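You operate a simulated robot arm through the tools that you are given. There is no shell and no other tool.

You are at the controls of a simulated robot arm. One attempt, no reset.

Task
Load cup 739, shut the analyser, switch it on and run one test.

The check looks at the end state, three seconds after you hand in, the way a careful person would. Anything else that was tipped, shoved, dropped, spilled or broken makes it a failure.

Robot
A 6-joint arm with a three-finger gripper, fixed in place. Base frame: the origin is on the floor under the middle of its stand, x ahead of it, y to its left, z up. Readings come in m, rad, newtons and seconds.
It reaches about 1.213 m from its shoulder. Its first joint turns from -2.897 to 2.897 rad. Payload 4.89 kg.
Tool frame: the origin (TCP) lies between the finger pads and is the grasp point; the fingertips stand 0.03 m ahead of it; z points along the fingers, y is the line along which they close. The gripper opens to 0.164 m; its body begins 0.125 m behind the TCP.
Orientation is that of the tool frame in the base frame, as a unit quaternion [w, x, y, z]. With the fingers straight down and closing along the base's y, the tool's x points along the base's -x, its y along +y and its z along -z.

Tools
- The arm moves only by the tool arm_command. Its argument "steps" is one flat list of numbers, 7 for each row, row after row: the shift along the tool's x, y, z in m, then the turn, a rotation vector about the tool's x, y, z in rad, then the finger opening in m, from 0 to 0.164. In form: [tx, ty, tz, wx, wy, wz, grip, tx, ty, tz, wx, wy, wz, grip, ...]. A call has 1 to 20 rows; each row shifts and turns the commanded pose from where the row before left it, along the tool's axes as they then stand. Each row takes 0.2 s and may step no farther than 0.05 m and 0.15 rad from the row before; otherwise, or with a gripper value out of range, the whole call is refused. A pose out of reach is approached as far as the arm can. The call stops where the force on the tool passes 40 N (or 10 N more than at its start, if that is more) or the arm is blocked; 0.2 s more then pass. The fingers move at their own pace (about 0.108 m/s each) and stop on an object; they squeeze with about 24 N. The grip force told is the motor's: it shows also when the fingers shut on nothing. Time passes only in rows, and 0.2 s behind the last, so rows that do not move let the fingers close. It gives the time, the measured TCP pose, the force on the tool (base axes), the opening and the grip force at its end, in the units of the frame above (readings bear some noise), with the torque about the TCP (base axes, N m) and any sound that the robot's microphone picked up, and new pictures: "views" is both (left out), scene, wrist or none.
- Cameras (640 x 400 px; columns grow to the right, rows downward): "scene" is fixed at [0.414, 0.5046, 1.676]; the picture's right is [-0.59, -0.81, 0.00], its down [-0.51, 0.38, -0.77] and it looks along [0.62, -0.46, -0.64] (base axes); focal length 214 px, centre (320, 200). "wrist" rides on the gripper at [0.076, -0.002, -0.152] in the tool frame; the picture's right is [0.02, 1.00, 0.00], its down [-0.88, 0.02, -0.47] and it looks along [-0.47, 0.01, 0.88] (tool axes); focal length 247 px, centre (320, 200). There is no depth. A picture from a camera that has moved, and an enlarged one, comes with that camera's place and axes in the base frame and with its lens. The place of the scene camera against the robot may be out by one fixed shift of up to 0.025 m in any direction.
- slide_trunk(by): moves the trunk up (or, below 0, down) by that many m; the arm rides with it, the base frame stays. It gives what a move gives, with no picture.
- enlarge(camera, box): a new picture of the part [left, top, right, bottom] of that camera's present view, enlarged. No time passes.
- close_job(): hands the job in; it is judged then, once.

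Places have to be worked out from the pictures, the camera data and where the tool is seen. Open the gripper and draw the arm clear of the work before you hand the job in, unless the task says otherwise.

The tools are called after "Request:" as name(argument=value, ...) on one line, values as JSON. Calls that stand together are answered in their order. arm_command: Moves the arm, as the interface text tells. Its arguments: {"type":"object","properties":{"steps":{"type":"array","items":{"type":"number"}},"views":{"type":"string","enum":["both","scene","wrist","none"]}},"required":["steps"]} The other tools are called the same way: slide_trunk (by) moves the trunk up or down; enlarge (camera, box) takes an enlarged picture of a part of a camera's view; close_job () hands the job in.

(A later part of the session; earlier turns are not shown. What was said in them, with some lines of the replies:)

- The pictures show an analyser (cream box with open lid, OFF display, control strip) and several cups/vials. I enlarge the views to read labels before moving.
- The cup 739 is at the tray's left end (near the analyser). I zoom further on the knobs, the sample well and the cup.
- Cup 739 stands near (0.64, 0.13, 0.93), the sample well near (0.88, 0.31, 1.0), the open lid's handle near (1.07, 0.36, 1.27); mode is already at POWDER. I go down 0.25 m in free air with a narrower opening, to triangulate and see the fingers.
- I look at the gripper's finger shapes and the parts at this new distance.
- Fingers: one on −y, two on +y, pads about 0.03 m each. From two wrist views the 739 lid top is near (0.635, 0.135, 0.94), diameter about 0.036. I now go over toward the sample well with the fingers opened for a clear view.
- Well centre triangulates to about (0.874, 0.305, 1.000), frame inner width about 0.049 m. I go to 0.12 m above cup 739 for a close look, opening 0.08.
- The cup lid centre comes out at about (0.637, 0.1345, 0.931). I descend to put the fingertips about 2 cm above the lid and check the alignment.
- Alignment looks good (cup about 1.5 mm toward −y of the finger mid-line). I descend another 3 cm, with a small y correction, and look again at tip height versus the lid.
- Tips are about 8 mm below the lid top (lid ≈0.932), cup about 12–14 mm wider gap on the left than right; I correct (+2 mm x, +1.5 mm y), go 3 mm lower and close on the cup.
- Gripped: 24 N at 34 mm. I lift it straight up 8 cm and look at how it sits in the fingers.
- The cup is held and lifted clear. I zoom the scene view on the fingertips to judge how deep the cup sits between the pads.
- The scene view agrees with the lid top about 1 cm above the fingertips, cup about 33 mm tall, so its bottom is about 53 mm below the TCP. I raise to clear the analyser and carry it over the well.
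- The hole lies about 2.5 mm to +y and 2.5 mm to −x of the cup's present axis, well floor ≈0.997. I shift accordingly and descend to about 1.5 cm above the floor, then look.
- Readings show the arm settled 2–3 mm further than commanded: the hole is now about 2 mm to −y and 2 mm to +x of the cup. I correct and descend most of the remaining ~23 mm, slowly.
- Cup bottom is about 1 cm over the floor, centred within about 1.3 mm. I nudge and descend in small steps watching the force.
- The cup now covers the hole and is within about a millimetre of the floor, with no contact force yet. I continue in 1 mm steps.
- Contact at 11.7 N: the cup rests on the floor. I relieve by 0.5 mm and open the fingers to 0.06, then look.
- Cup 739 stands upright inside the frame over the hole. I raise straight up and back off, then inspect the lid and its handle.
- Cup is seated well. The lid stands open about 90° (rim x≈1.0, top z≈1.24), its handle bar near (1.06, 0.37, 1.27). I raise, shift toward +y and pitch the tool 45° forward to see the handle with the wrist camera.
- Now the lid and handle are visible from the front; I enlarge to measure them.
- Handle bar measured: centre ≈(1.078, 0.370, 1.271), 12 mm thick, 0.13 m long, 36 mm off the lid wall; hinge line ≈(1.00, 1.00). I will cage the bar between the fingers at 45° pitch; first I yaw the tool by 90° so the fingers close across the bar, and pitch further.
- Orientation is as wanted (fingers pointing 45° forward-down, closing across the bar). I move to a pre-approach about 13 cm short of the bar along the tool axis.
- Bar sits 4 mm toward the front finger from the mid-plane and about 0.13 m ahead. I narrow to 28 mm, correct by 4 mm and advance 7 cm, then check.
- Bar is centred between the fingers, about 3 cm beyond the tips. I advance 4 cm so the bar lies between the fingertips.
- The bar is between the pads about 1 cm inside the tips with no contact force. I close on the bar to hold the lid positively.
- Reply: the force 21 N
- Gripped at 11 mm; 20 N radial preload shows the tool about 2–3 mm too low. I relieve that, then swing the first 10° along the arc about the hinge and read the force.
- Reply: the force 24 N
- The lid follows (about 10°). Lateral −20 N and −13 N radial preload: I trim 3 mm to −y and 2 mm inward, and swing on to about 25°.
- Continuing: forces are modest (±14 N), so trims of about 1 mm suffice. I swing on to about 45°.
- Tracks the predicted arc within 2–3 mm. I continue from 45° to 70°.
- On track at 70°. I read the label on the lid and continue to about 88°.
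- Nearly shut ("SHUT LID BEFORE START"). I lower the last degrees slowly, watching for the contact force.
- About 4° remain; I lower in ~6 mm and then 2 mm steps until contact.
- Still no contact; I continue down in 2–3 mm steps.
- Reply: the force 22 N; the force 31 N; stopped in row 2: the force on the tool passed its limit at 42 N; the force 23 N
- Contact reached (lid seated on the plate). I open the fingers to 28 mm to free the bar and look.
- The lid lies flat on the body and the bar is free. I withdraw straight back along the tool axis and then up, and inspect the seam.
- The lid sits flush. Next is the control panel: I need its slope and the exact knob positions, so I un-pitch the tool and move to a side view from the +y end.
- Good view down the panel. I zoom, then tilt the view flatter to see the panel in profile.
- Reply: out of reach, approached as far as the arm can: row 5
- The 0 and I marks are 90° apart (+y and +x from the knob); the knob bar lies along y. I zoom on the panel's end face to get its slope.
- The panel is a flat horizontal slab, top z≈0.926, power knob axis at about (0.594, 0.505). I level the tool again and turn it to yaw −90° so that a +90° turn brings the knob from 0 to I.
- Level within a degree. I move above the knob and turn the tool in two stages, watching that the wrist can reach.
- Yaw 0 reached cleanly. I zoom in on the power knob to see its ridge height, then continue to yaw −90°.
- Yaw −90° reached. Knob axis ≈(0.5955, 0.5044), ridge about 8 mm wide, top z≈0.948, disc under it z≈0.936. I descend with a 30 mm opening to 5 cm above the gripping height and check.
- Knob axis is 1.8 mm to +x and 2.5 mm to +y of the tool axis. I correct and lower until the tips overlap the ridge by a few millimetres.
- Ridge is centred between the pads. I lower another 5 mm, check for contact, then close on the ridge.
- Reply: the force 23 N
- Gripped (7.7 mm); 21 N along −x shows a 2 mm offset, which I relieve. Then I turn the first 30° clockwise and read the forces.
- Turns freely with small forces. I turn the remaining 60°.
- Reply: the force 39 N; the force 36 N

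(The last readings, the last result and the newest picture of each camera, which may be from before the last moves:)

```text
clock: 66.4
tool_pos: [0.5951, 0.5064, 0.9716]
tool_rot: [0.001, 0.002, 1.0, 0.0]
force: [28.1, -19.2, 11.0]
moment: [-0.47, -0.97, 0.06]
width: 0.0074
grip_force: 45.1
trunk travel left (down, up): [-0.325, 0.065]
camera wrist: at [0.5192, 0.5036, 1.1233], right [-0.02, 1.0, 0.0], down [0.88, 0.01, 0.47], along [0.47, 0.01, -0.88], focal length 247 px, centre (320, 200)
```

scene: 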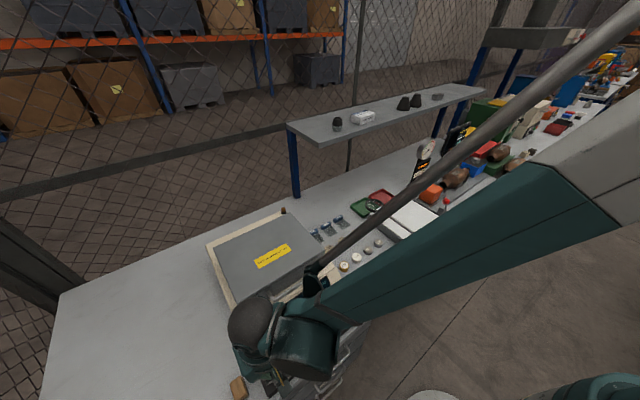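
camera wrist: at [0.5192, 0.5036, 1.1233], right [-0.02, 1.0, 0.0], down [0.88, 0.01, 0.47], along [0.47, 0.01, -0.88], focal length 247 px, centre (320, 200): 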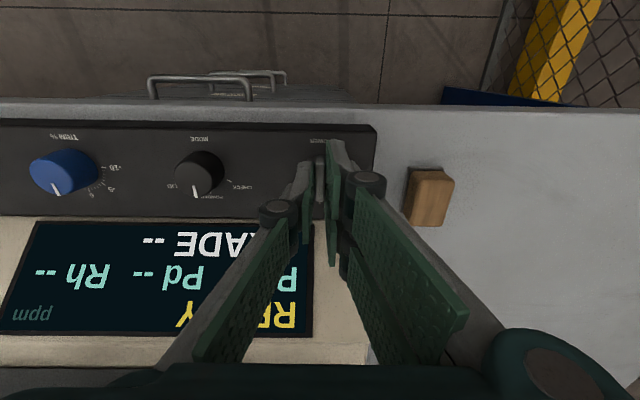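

The display now reads READY with blank Pt/Pd/Rh/GRADE: power is on. I relieve the side load, open the fingers and lift off the knob.

Request:
arm_command(steps=[-0.0022, -0.0015, 0, 0, 0, 0, 0.004, 0, 0, 0, 0, 0, 0, 0.012, 0, 0, 0, 0, 0, 0, 0.024, 0, 0, 0, 0, 0, 0, 0.026, 0, 0, -0.015, 0, 0, 0, 0.026, 0, 0, -0.035, 0, 0, 0, 0.026, 0, 0, -0.05, 0, 0, 0, 0.026, 0, 0, -0.05, 0, 0, 0, 0.05, 0, 0, 0, 0, 0, 0, 0.06], views="both")

Request:
enlarge(camera="wrist", box=[100, 80, 420, 280])

Request:
enlarge(camera="wrist", box=[290, 100, 350, 150])

```text
clock: 68.4
tool_pos: [0.5975, 0.5057, 1.1203]
tool_rot: [0.002, 0.002, 1.0, 0.0]
force: [-0.4, -1.1, 1.2]
moment: [0.14, -0.14, -0.02]
width: 0.0603
grip_force: 0.1
trunk travel left (down, up): [-0.325, 0.065]
camera wrist: at [0.5201, 0.5045, 1.2727], right [-0.02, 1.0, 0.0], down [0.88, 0.02, 0.48], along [0.48, 0.01, -0.88], focal length 247 px, centre (320, 200)
```

scene: 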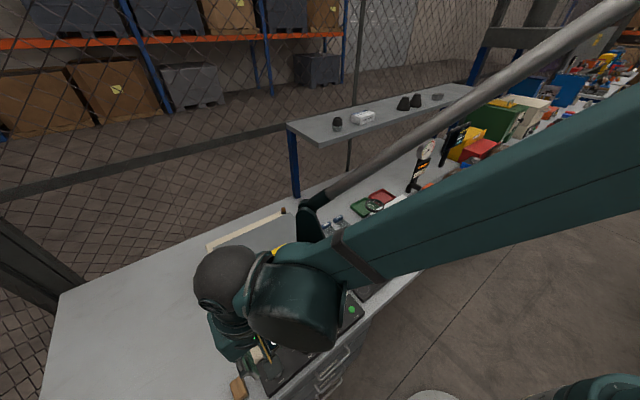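
wrist: 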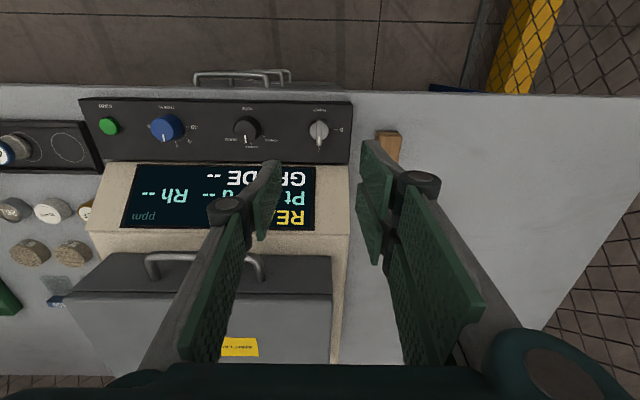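

```text
2.00 times, centred on (260, 180) of wrist
camera zoom: at [0.5201, 0.5045, 1.2727], right [-0.02, 1.0, 0.0], down [0.88, 0.02, 0.48], along [0.48, 0.01, -0.88], focal length 494 px, centre (440, 240)
```

zoom: 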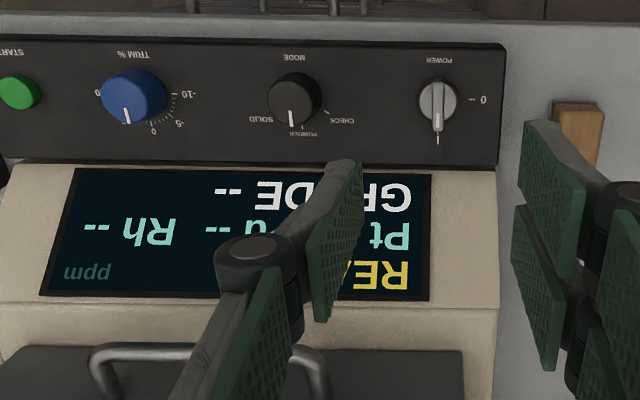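

```text
8.00 times, centred on (320, 125) of wrist
camera zoom: at [0.5201, 0.5045, 1.2727], right [-0.02, 1.0, 0.0], down [0.88, 0.02, 0.48], along [0.48, 0.01, -0.88], focal length 1976 px, centre (320, 800)
```

zoom: 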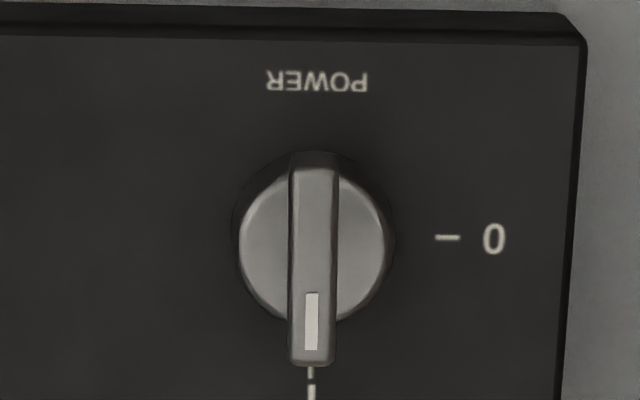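

Power is at I and the display shows READY; mode POWDER unchanged. I close the fingers and move along to the START button for a look from 10 cm above.

Request:
arm_command(steps=[0, -0.045, 0, 0, 0, 0, 0.04, 0, -0.045, 0, 0, 0, 0, 0.02, 0, -0.045, 0, 0, 0, 0, 0.0, 0, -0.045, 0, 0, 0, 0, 0.0, 0, -0.045, 0, 0, 0, 0, 0.0, 0, -0.045, 0, 0, 0, 0, 0.0, 0, -0.005, 0.03, 0, 0, 0, 0.0, 0, 0, 0, 0, 0, 0, 0.0, 0, 0, 0, 0, 0, 0, 0.0], views="both")

Request:
enlarge(camera="wrist", box=[240, 80, 400, 200])

Request:
enlarge(camera="wrist", box=[280, 80, 480, 220])

```text
clock: 70.4
tool_pos: [0.5939, 0.229, 1.0903]
tool_rot: [0.001, 0.002, 1.0, 0.0]
force: [-0.4, 0.6, -0.8]
moment: [-0.07, 0.1, 0.02]
width: 0.0002
grip_force: 24.0
trunk travel left (down, up): [-0.325, 0.065]
camera wrist: at [0.518, 0.2284, 1.2429], right [-0.02, 1.0, 0.0], down [0.88, 0.02, 0.47], along [0.47, 0.01, -0.88], focal length 247 px, centre (320, 200)
```

scene: 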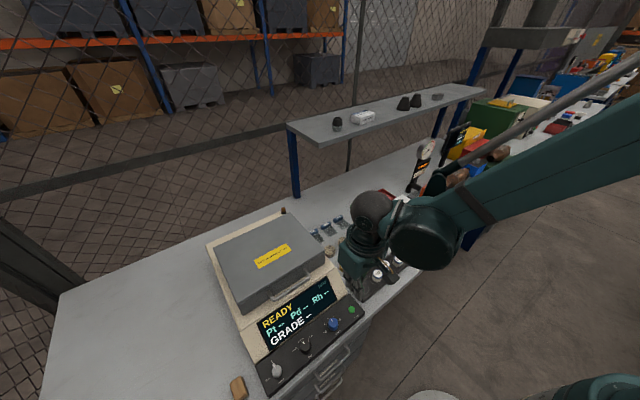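
wrist: 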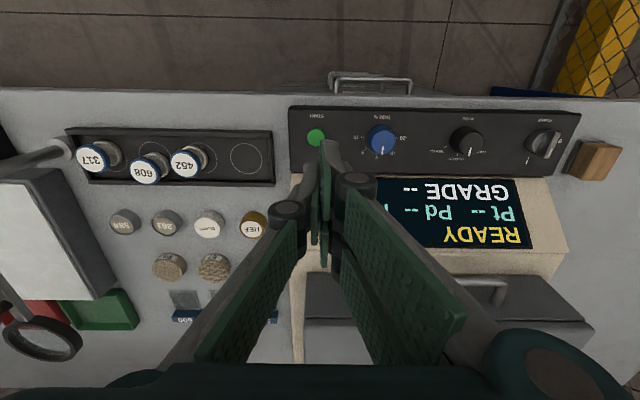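

```text
3.33 times, centred on (320, 140) of wrist
camera zoom: at [0.518, 0.2284, 1.2429], right [-0.02, 1.0, 0.0], down [0.88, 0.02, 0.47], along [0.47, 0.01, -0.88], focal length 823 px, centre (320, 400)
```

zoom: 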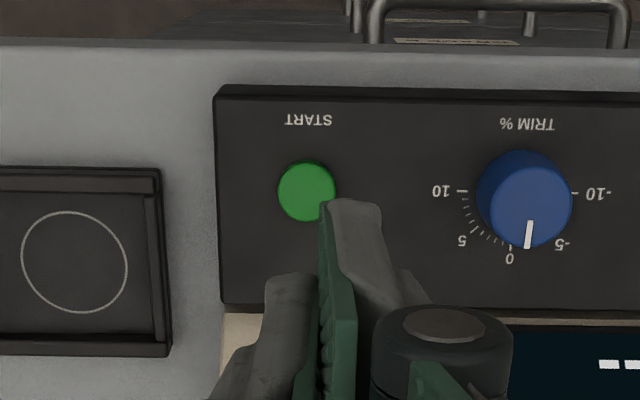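

```text
2.86 times, centred on (380, 150) of wrist
camera zoom: at [0.518, 0.2284, 1.2429], right [-0.02, 1.0, 0.0], down [0.88, 0.02, 0.47], along [0.47, 0.01, -0.88], focal length 706 px, centre (149, 343)
```

zoom: 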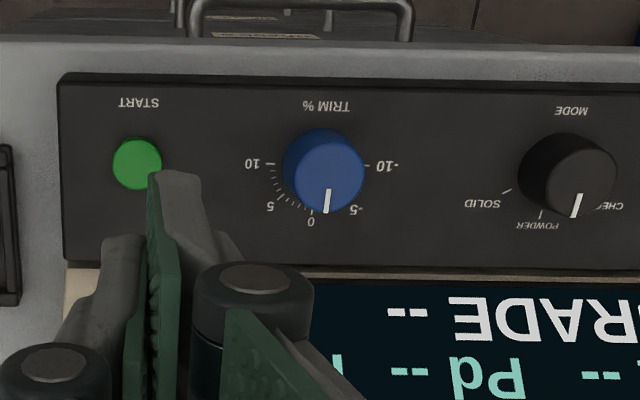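

START is at (0.594, 0.225), about 22 mm wide. I shift 2 mm so the single finger is over it and descend to about 6–8 mm above the button.

Request:
arm_command(steps=[0, 0.002, 0.04, 0, 0, 0, 0.0, 0, 0, 0.04, 0, 0, 0, 0.0, 0, 0, 0.03, 0, 0, 0, 0.0, 0, 0, 0.007, 0, 0, 0, 0.0, 0, 0, 0, 0, 0, 0, 0.0, 0, 0, 0, 0, 0, 0, 0.0], views="both")

Request:
enlarge(camera="wrist", box=[270, 110, 370, 190])

Request:
enlarge(camera="scene", box=[310, 270, 390, 330])

```text
clock: 71.8
tool_pos: [0.5966, 0.232, 0.9737]
tool_rot: [0.001, 0.002, 1.0, 0.0]
force: [-0.2, 0.1, -0.1]
moment: [0.0, -0.04, -0.01]
width: 0.0001
grip_force: 24.2
trunk travel left (down, up): [-0.325, 0.065]
camera wrist: at [0.5207, 0.2302, 1.1261], right [-0.02, 1.0, 0.0], down [0.88, 0.02, 0.48], along [0.48, 0.01, -0.88], focal length 247 px, centre (320, 200)
```

scene: 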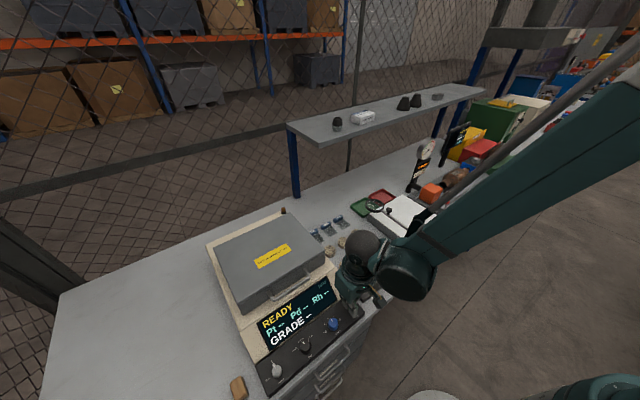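
wrist: 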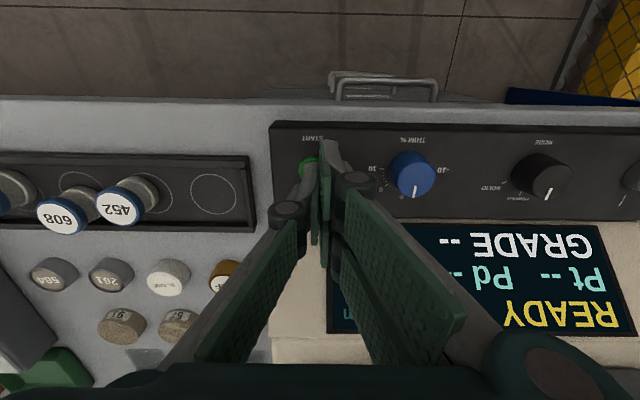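

```text
5.00 times, centred on (320, 150) of wrist
camera zoom: at [0.5207, 0.2302, 1.1261], right [-0.02, 1.0, 0.0], down [0.88, 0.02, 0.48], along [0.48, 0.01, -0.88], focal length 1235 px, centre (320, 450)
```

zoom: 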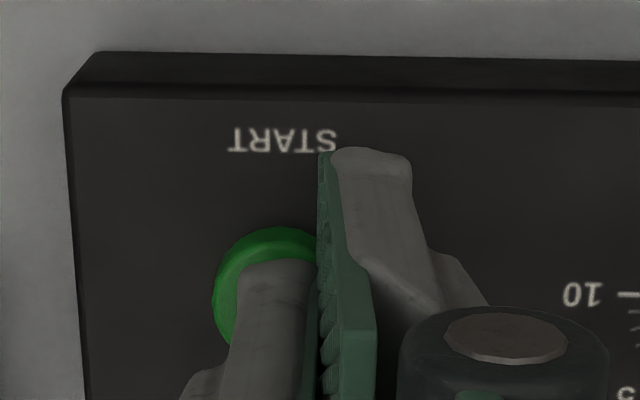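

```text
6.67 times, centred on (350, 300) of scene
camera zoom: at [0.414, 0.5046, 1.676], right [-0.59, -0.81, 0.0], down [-0.51, 0.38, -0.77], along [0.62, -0.46, -0.64], focal length 1430 px, centre (120, -467)
```

zoom: 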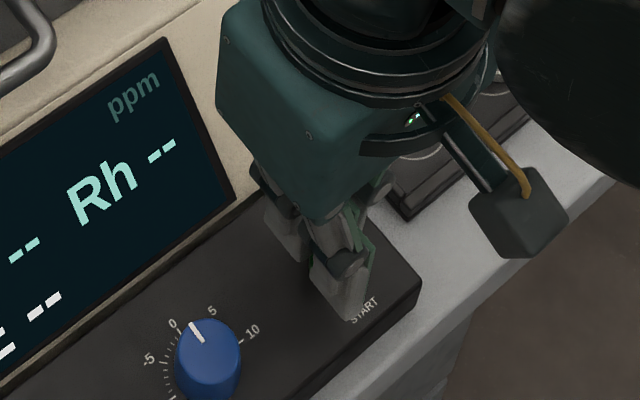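

The single finger is over the button. I press down gradually, reading force, sound and display.

Request:
arm_command(steps=[0, 0, 0.004, 0, 0, 0, 0.0, 0, 0, 0.002, 0, 0, 0, 0.0, 0, 0, 0, 0, 0, 0, 0.0], views="none")

Request:
arm_command(steps=[0, 0, 0.002, 0, 0, 0, 0.0, 0, 0, 0, 0, 0, 0, 0.0], views="scene")

```text
clock: 72.6
tool_pos: [0.596, 0.2319, 0.9686]
tool_rot: [0.001, 0.001, 1.0, 0.0]
force: [-0.5, -1.2, -0.6]
moment: [-0.01, 0.0, 0.0]
width: 0.0005
grip_force: 24.3
trunk travel left (down, up): [-0.325, 0.065]
```

```text
clock: 73.2
tool_pos: [0.596, 0.2316, 0.9653]
tool_rot: [0.001, 0.002, 1.0, 0.0]
force: [0.8, 0.3, 0.2]
moment: [0.02, 0.01, 0.02]
width: 0.0003
grip_force: 24.3
trunk travel left (down, up): [-0.325, 0.065]
```

scene: 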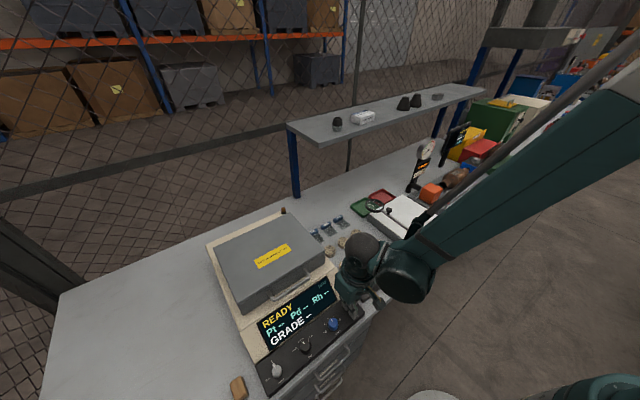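

No contact yet (tips at about 0.935). I continue in 1.5 mm steps.

Request:
arm_command(steps=[0, 0, 0.0015, 0, 0, 0, 0.0, 0, 0, 0, 0, 0, 0, 0.0], views="scene")

Request:
arm_command(steps=[0, 0, 0.0015, 0, 0, 0, 0.0, 0, 0, 0, 0, 0, 0, 0.0], views="scene")

```text
clock: 73.8
tool_pos: [0.5969, 0.2323, 0.9643]
tool_rot: [0.001, 0.002, 1.0, 0.0]
force: [0.6, -0.6, 1.1]
moment: [-0.06, -0.02, 0.0]
width: 0.0059
grip_force: 45.0
trunk travel left (down, up): [-0.325, 0.065]
```

scene: 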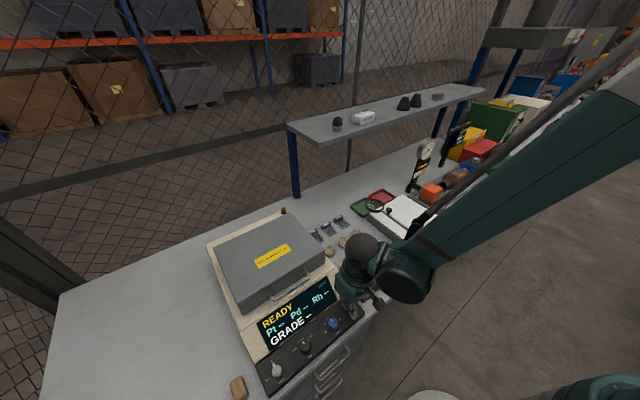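

```text
clock: 74.4
tool_pos: [0.5963, 0.2337, 0.9631]
tool_rot: [0.0, 0.002, 1.0, 0.0]
force: [-0.4, -0.5, 1.8]
moment: [-0.02, -0.02, 0.0]
width: 0.0059
grip_force: 45.2
trunk travel left (down, up): [-0.325, 0.065]
heard: click
```

scene: 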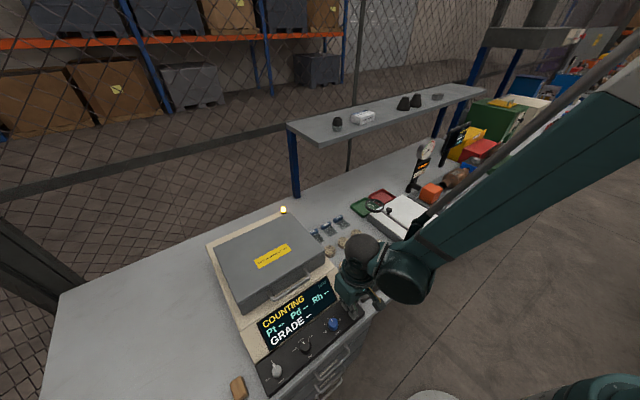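

Click heard, the display shows COUNTING and the lamp is lit: the test has started with one press. I lift straight up off the button.

Request:
arm_command(steps=[0, 0, -0.012, 0, 0, 0, 0.0, 0, 0, -0.03, 0, 0, 0, 0.0, 0, 0, -0.05, 0, 0, 0, 0.0, 0, 0, -0.05, 0, 0, 0, 0.0, 0, 0, -0.04, 0, 0, 0, 0.02, 0, 0, 0, 0, 0, 0, 0.04], views="both")

Request:
enlarge(camera="scene", box=[200, 195, 400, 395])

```text
clock: 75.8
tool_pos: [0.595, 0.233, 1.1446]
tool_rot: [0.003, 0.001, 1.0, 0.002]
force: [-0.6, 0.2, 0.4]
moment: [0.06, -0.11, -0.04]
width: 0.0399
grip_force: 0.1
trunk travel left (down, up): [-0.325, 0.065]
camera wrist: at [0.5188, 0.2323, 1.2971], right [-0.02, 1.0, 0.0], down [0.88, 0.02, 0.48], along [0.48, 0.01, -0.88], focal length 247 px, centre (320, 200)
```

scene: 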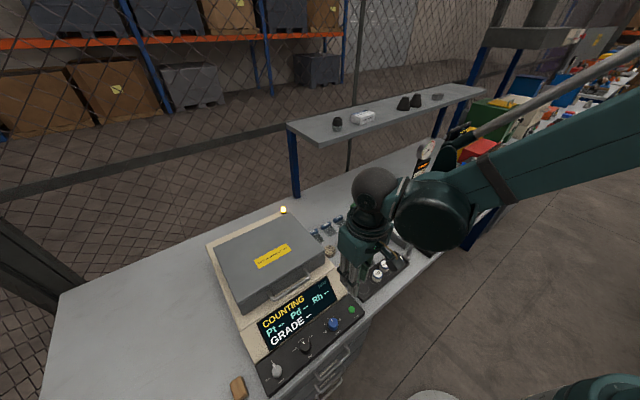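
wrist: 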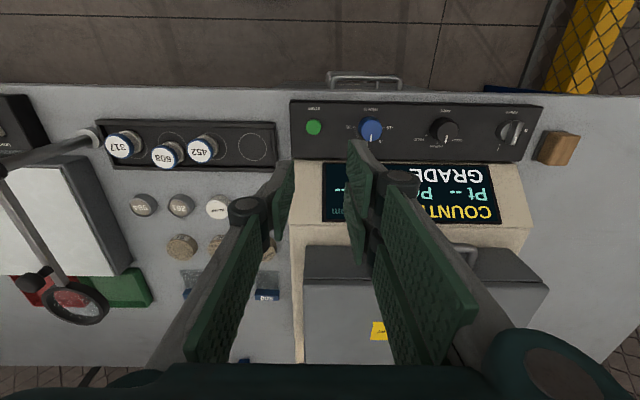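

```text
2.00 times, centred on (300, 295) of scene
camera zoom: at [0.414, 0.5046, 1.676], right [-0.59, -0.81, 0.0], down [-0.51, 0.38, -0.77], along [0.62, -0.46, -0.64], focal length 429 px, centre (360, 10)
```

zoom: 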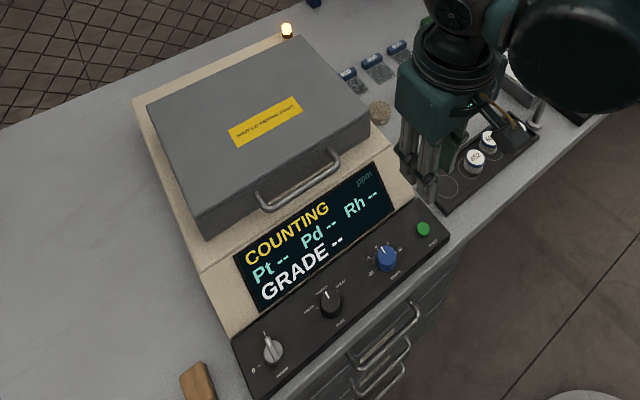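

Counting is under way. I draw the arm up and clear with the gripper open while the count runs.

Request:
arm_command(steps=[0, 0, -0.05, 0, 0, 0, 0.08, 0.005, -0.01, -0.045, 0, 0, 0, 0.12, 0.005, -0.01, -0.045, 0, 0, 0, 0.164, 0.005, -0.01, -0.045, 0, 0, 0, 0.164, 0.005, -0.01, -0.045, 0, 0, 0, 0.164, 0.005, -0.01, -0.045, 0, 0, 0, 0.164, 0.005, -0.01, -0.045, 0, 0, 0, 0.164, 0, -0.01, -0.045, 0, 0, 0, 0.164, 0, 0, -0.04, 0, 0, 0, 0.164, 0, 0, 0, 0, 0, 0, 0.164, 0, 0, 0, 0, 0, 0, 0.164, 0, 0, 0, 0, 0, 0, 0.164, 0, 0, 0, 0, 0, 0, 0.164, 0, 0, 0, 0, 0, 0, 0.164, 0, 0, 0, 0, 0, 0, 0.164], views="both")

Request:
enlarge(camera="scene", box=[200, 195, 400, 395])

```text
clock: 79.0
tool_pos: [0.5641, 0.1629, 1.5494]
tool_rot: [0.0, 0.002, 1.0, 0.0]
force: [0.1, -0.2, 0.0]
moment: [0.0, 0.02, -0.01]
width: 0.1639
grip_force: 0.0
trunk travel left (down, up): [-0.325, 0.065]
camera wrist: at [0.4878, 0.1617, 1.7011], right [-0.02, 1.0, 0.0], down [0.88, 0.02, 0.48], along [0.48, 0.01, -0.88], focal length 247 px, centre (320, 200)
```

scene: 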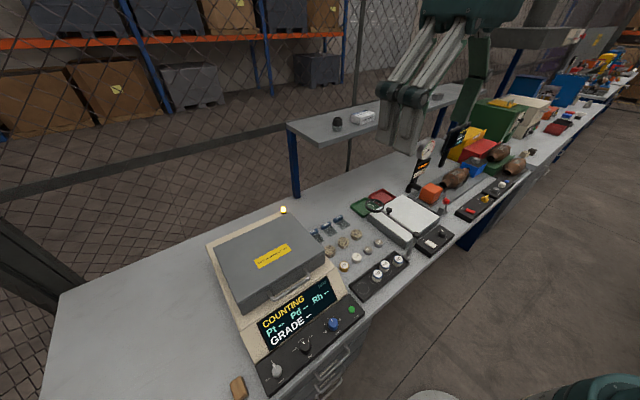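
wrist: 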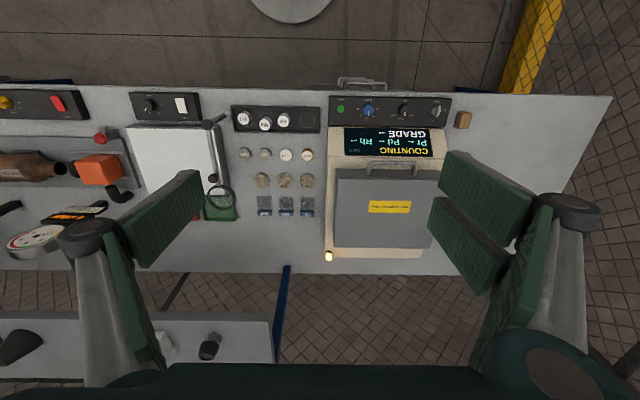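

```text
2.00 times, centred on (300, 295) of scene
camera zoom: at [0.414, 0.5046, 1.676], right [-0.59, -0.81, 0.0], down [-0.51, 0.38, -0.77], along [0.62, -0.46, -0.64], focal length 429 px, centre (360, 10)
```

zoom: 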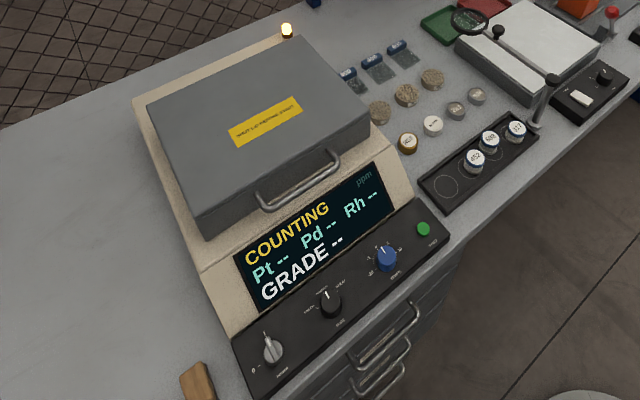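

The arm is clear at its starting place; the count is still running. I wait with still rows until the result shows.

Request:
arm_command(steps=[0, 0, 0, 0, 0, 0, 0.164, 0, 0, 0, 0, 0, 0, 0.164, 0, 0, 0, 0, 0, 0, 0.164, 0, 0, 0, 0, 0, 0, 0.164, 0, 0, 0, 0, 0, 0, 0.164, 0, 0, 0, 0, 0, 0, 0.164, 0, 0, 0, 0, 0, 0, 0.164, 0, 0, 0, 0, 0, 0, 0.164, 0, 0, 0, 0, 0, 0, 0.164, 0, 0, 0, 0, 0, 0, 0.164, 0, 0, 0, 0, 0, 0, 0.164, 0, 0, 0, 0, 0, 0, 0.164, 0, 0, 0, 0, 0, 0, 0.164, 0, 0, 0, 0, 0, 0, 0.164, 0, 0, 0, 0, 0, 0, 0.164, 0, 0, 0, 0, 0, 0, 0.164, 0, 0, 0, 0, 0, 0, 0.164, 0, 0, 0, 0, 0, 0, 0.164, 0, 0, 0, 0, 0, 0, 0.164, 0, 0, 0, 0, 0, 0, 0.164], views="scene")

Request:
enlarge(camera="scene", box=[200, 195, 400, 395])

```text
clock: 83.2
tool_pos: [0.5644, 0.1647, 1.5489]
tool_rot: [0.001, 0.002, 1.0, 0.0]
force: [-1.2, -0.8, 0.9]
moment: [0.05, -0.02, 0.02]
width: 0.1638
grip_force: 0.1
trunk travel left (down, up): [-0.325, 0.065]
```

scene: 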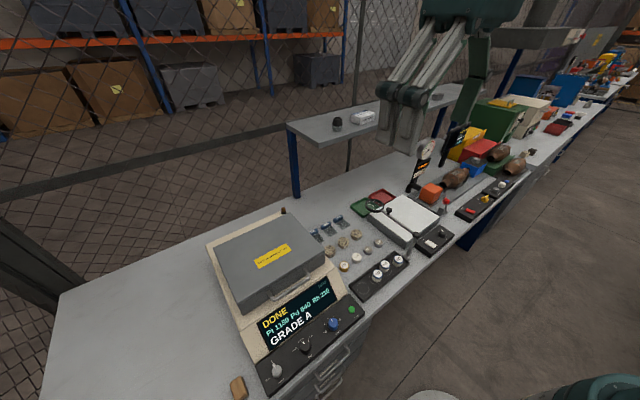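

```text
2.00 times, centred on (300, 295) of scene
camera zoom: at [0.414, 0.5046, 1.676], right [-0.59, -0.81, 0.0], down [-0.51, 0.38, -0.77], along [0.62, -0.46, -0.64], focal length 429 px, centre (360, 10)
```

zoom: 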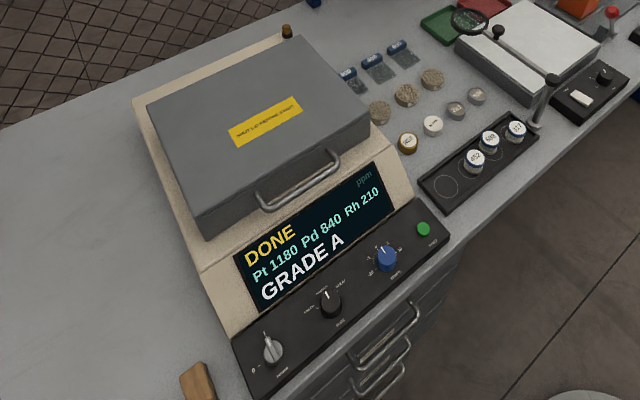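

The display shows DONE: Pt 1180, Pd 840, Rh 210, GRADE A. One last zoom to confirm that the knobs, cups and lid are undisturbed before handing in.

Request:
enlarge(camera="scene", box=[240, 280, 380, 390])

Request:
enlarge(camera="scene", box=[300, 200, 420, 300])

```text
3.64 times, centred on (310, 335) of scene
camera zoom: at [0.414, 0.5046, 1.676], right [-0.59, -0.81, 0.0], down [-0.51, 0.38, -0.77], along [0.62, -0.46, -0.64], focal length 780 px, centre (356, -291)
```

zoom: 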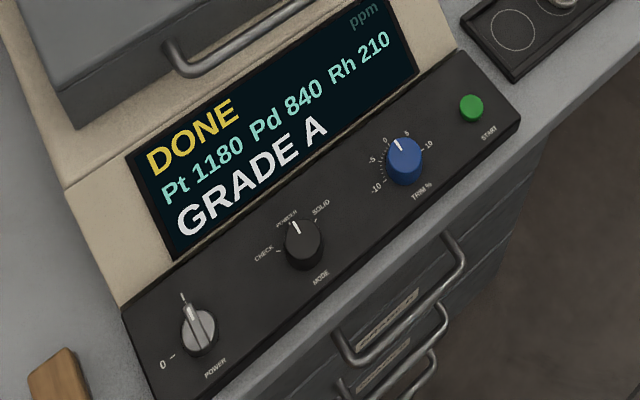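

```text
4.00 times, centred on (360, 250) of scene
camera zoom: at [0.414, 0.5046, 1.676], right [-0.59, -0.81, 0.0], down [-0.51, 0.38, -0.77], along [0.62, -0.46, -0.64], focal length 858 px, centre (160, 0)
```

zoom: 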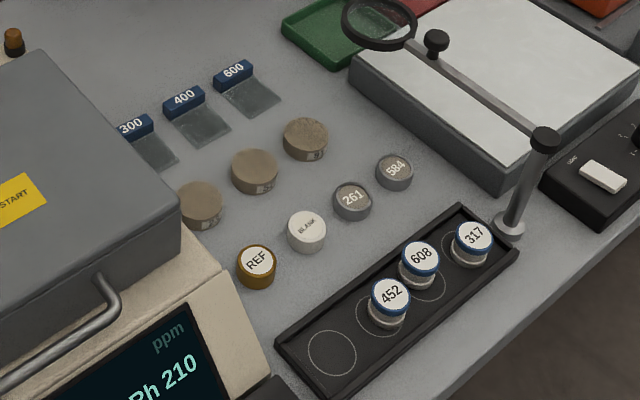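

Everything is in order: cup 739 is inside the shut analyser, power is at I, one test is done, mode and trim are unchanged, and the other cups and pucks are where they were. The arm is clear and the gripper open, so I hand in.

Request:
close_job()

```text
The job is handed in.
```

Cup 739 is loaded, the analyser is shut and switched on, and one test has run to the end. I handed the job in.

- **Result:** the display showed DONE with Pt 1180, Pd 840 and Rh 210 ppm, GRADE A.
- **Test run:** START was pressed once. It clicked, the display went to COUNTING and the lamp came on until the count finished.
- **Settings:** the power switch is at I. The mode was already at POWDER and I left it there; the trim was not touched.
- **Surroundings:** in the last pictures the other three cups, the pucks and everything else on the bench stand where they were. The arm is back near its starting place with the gripper open.
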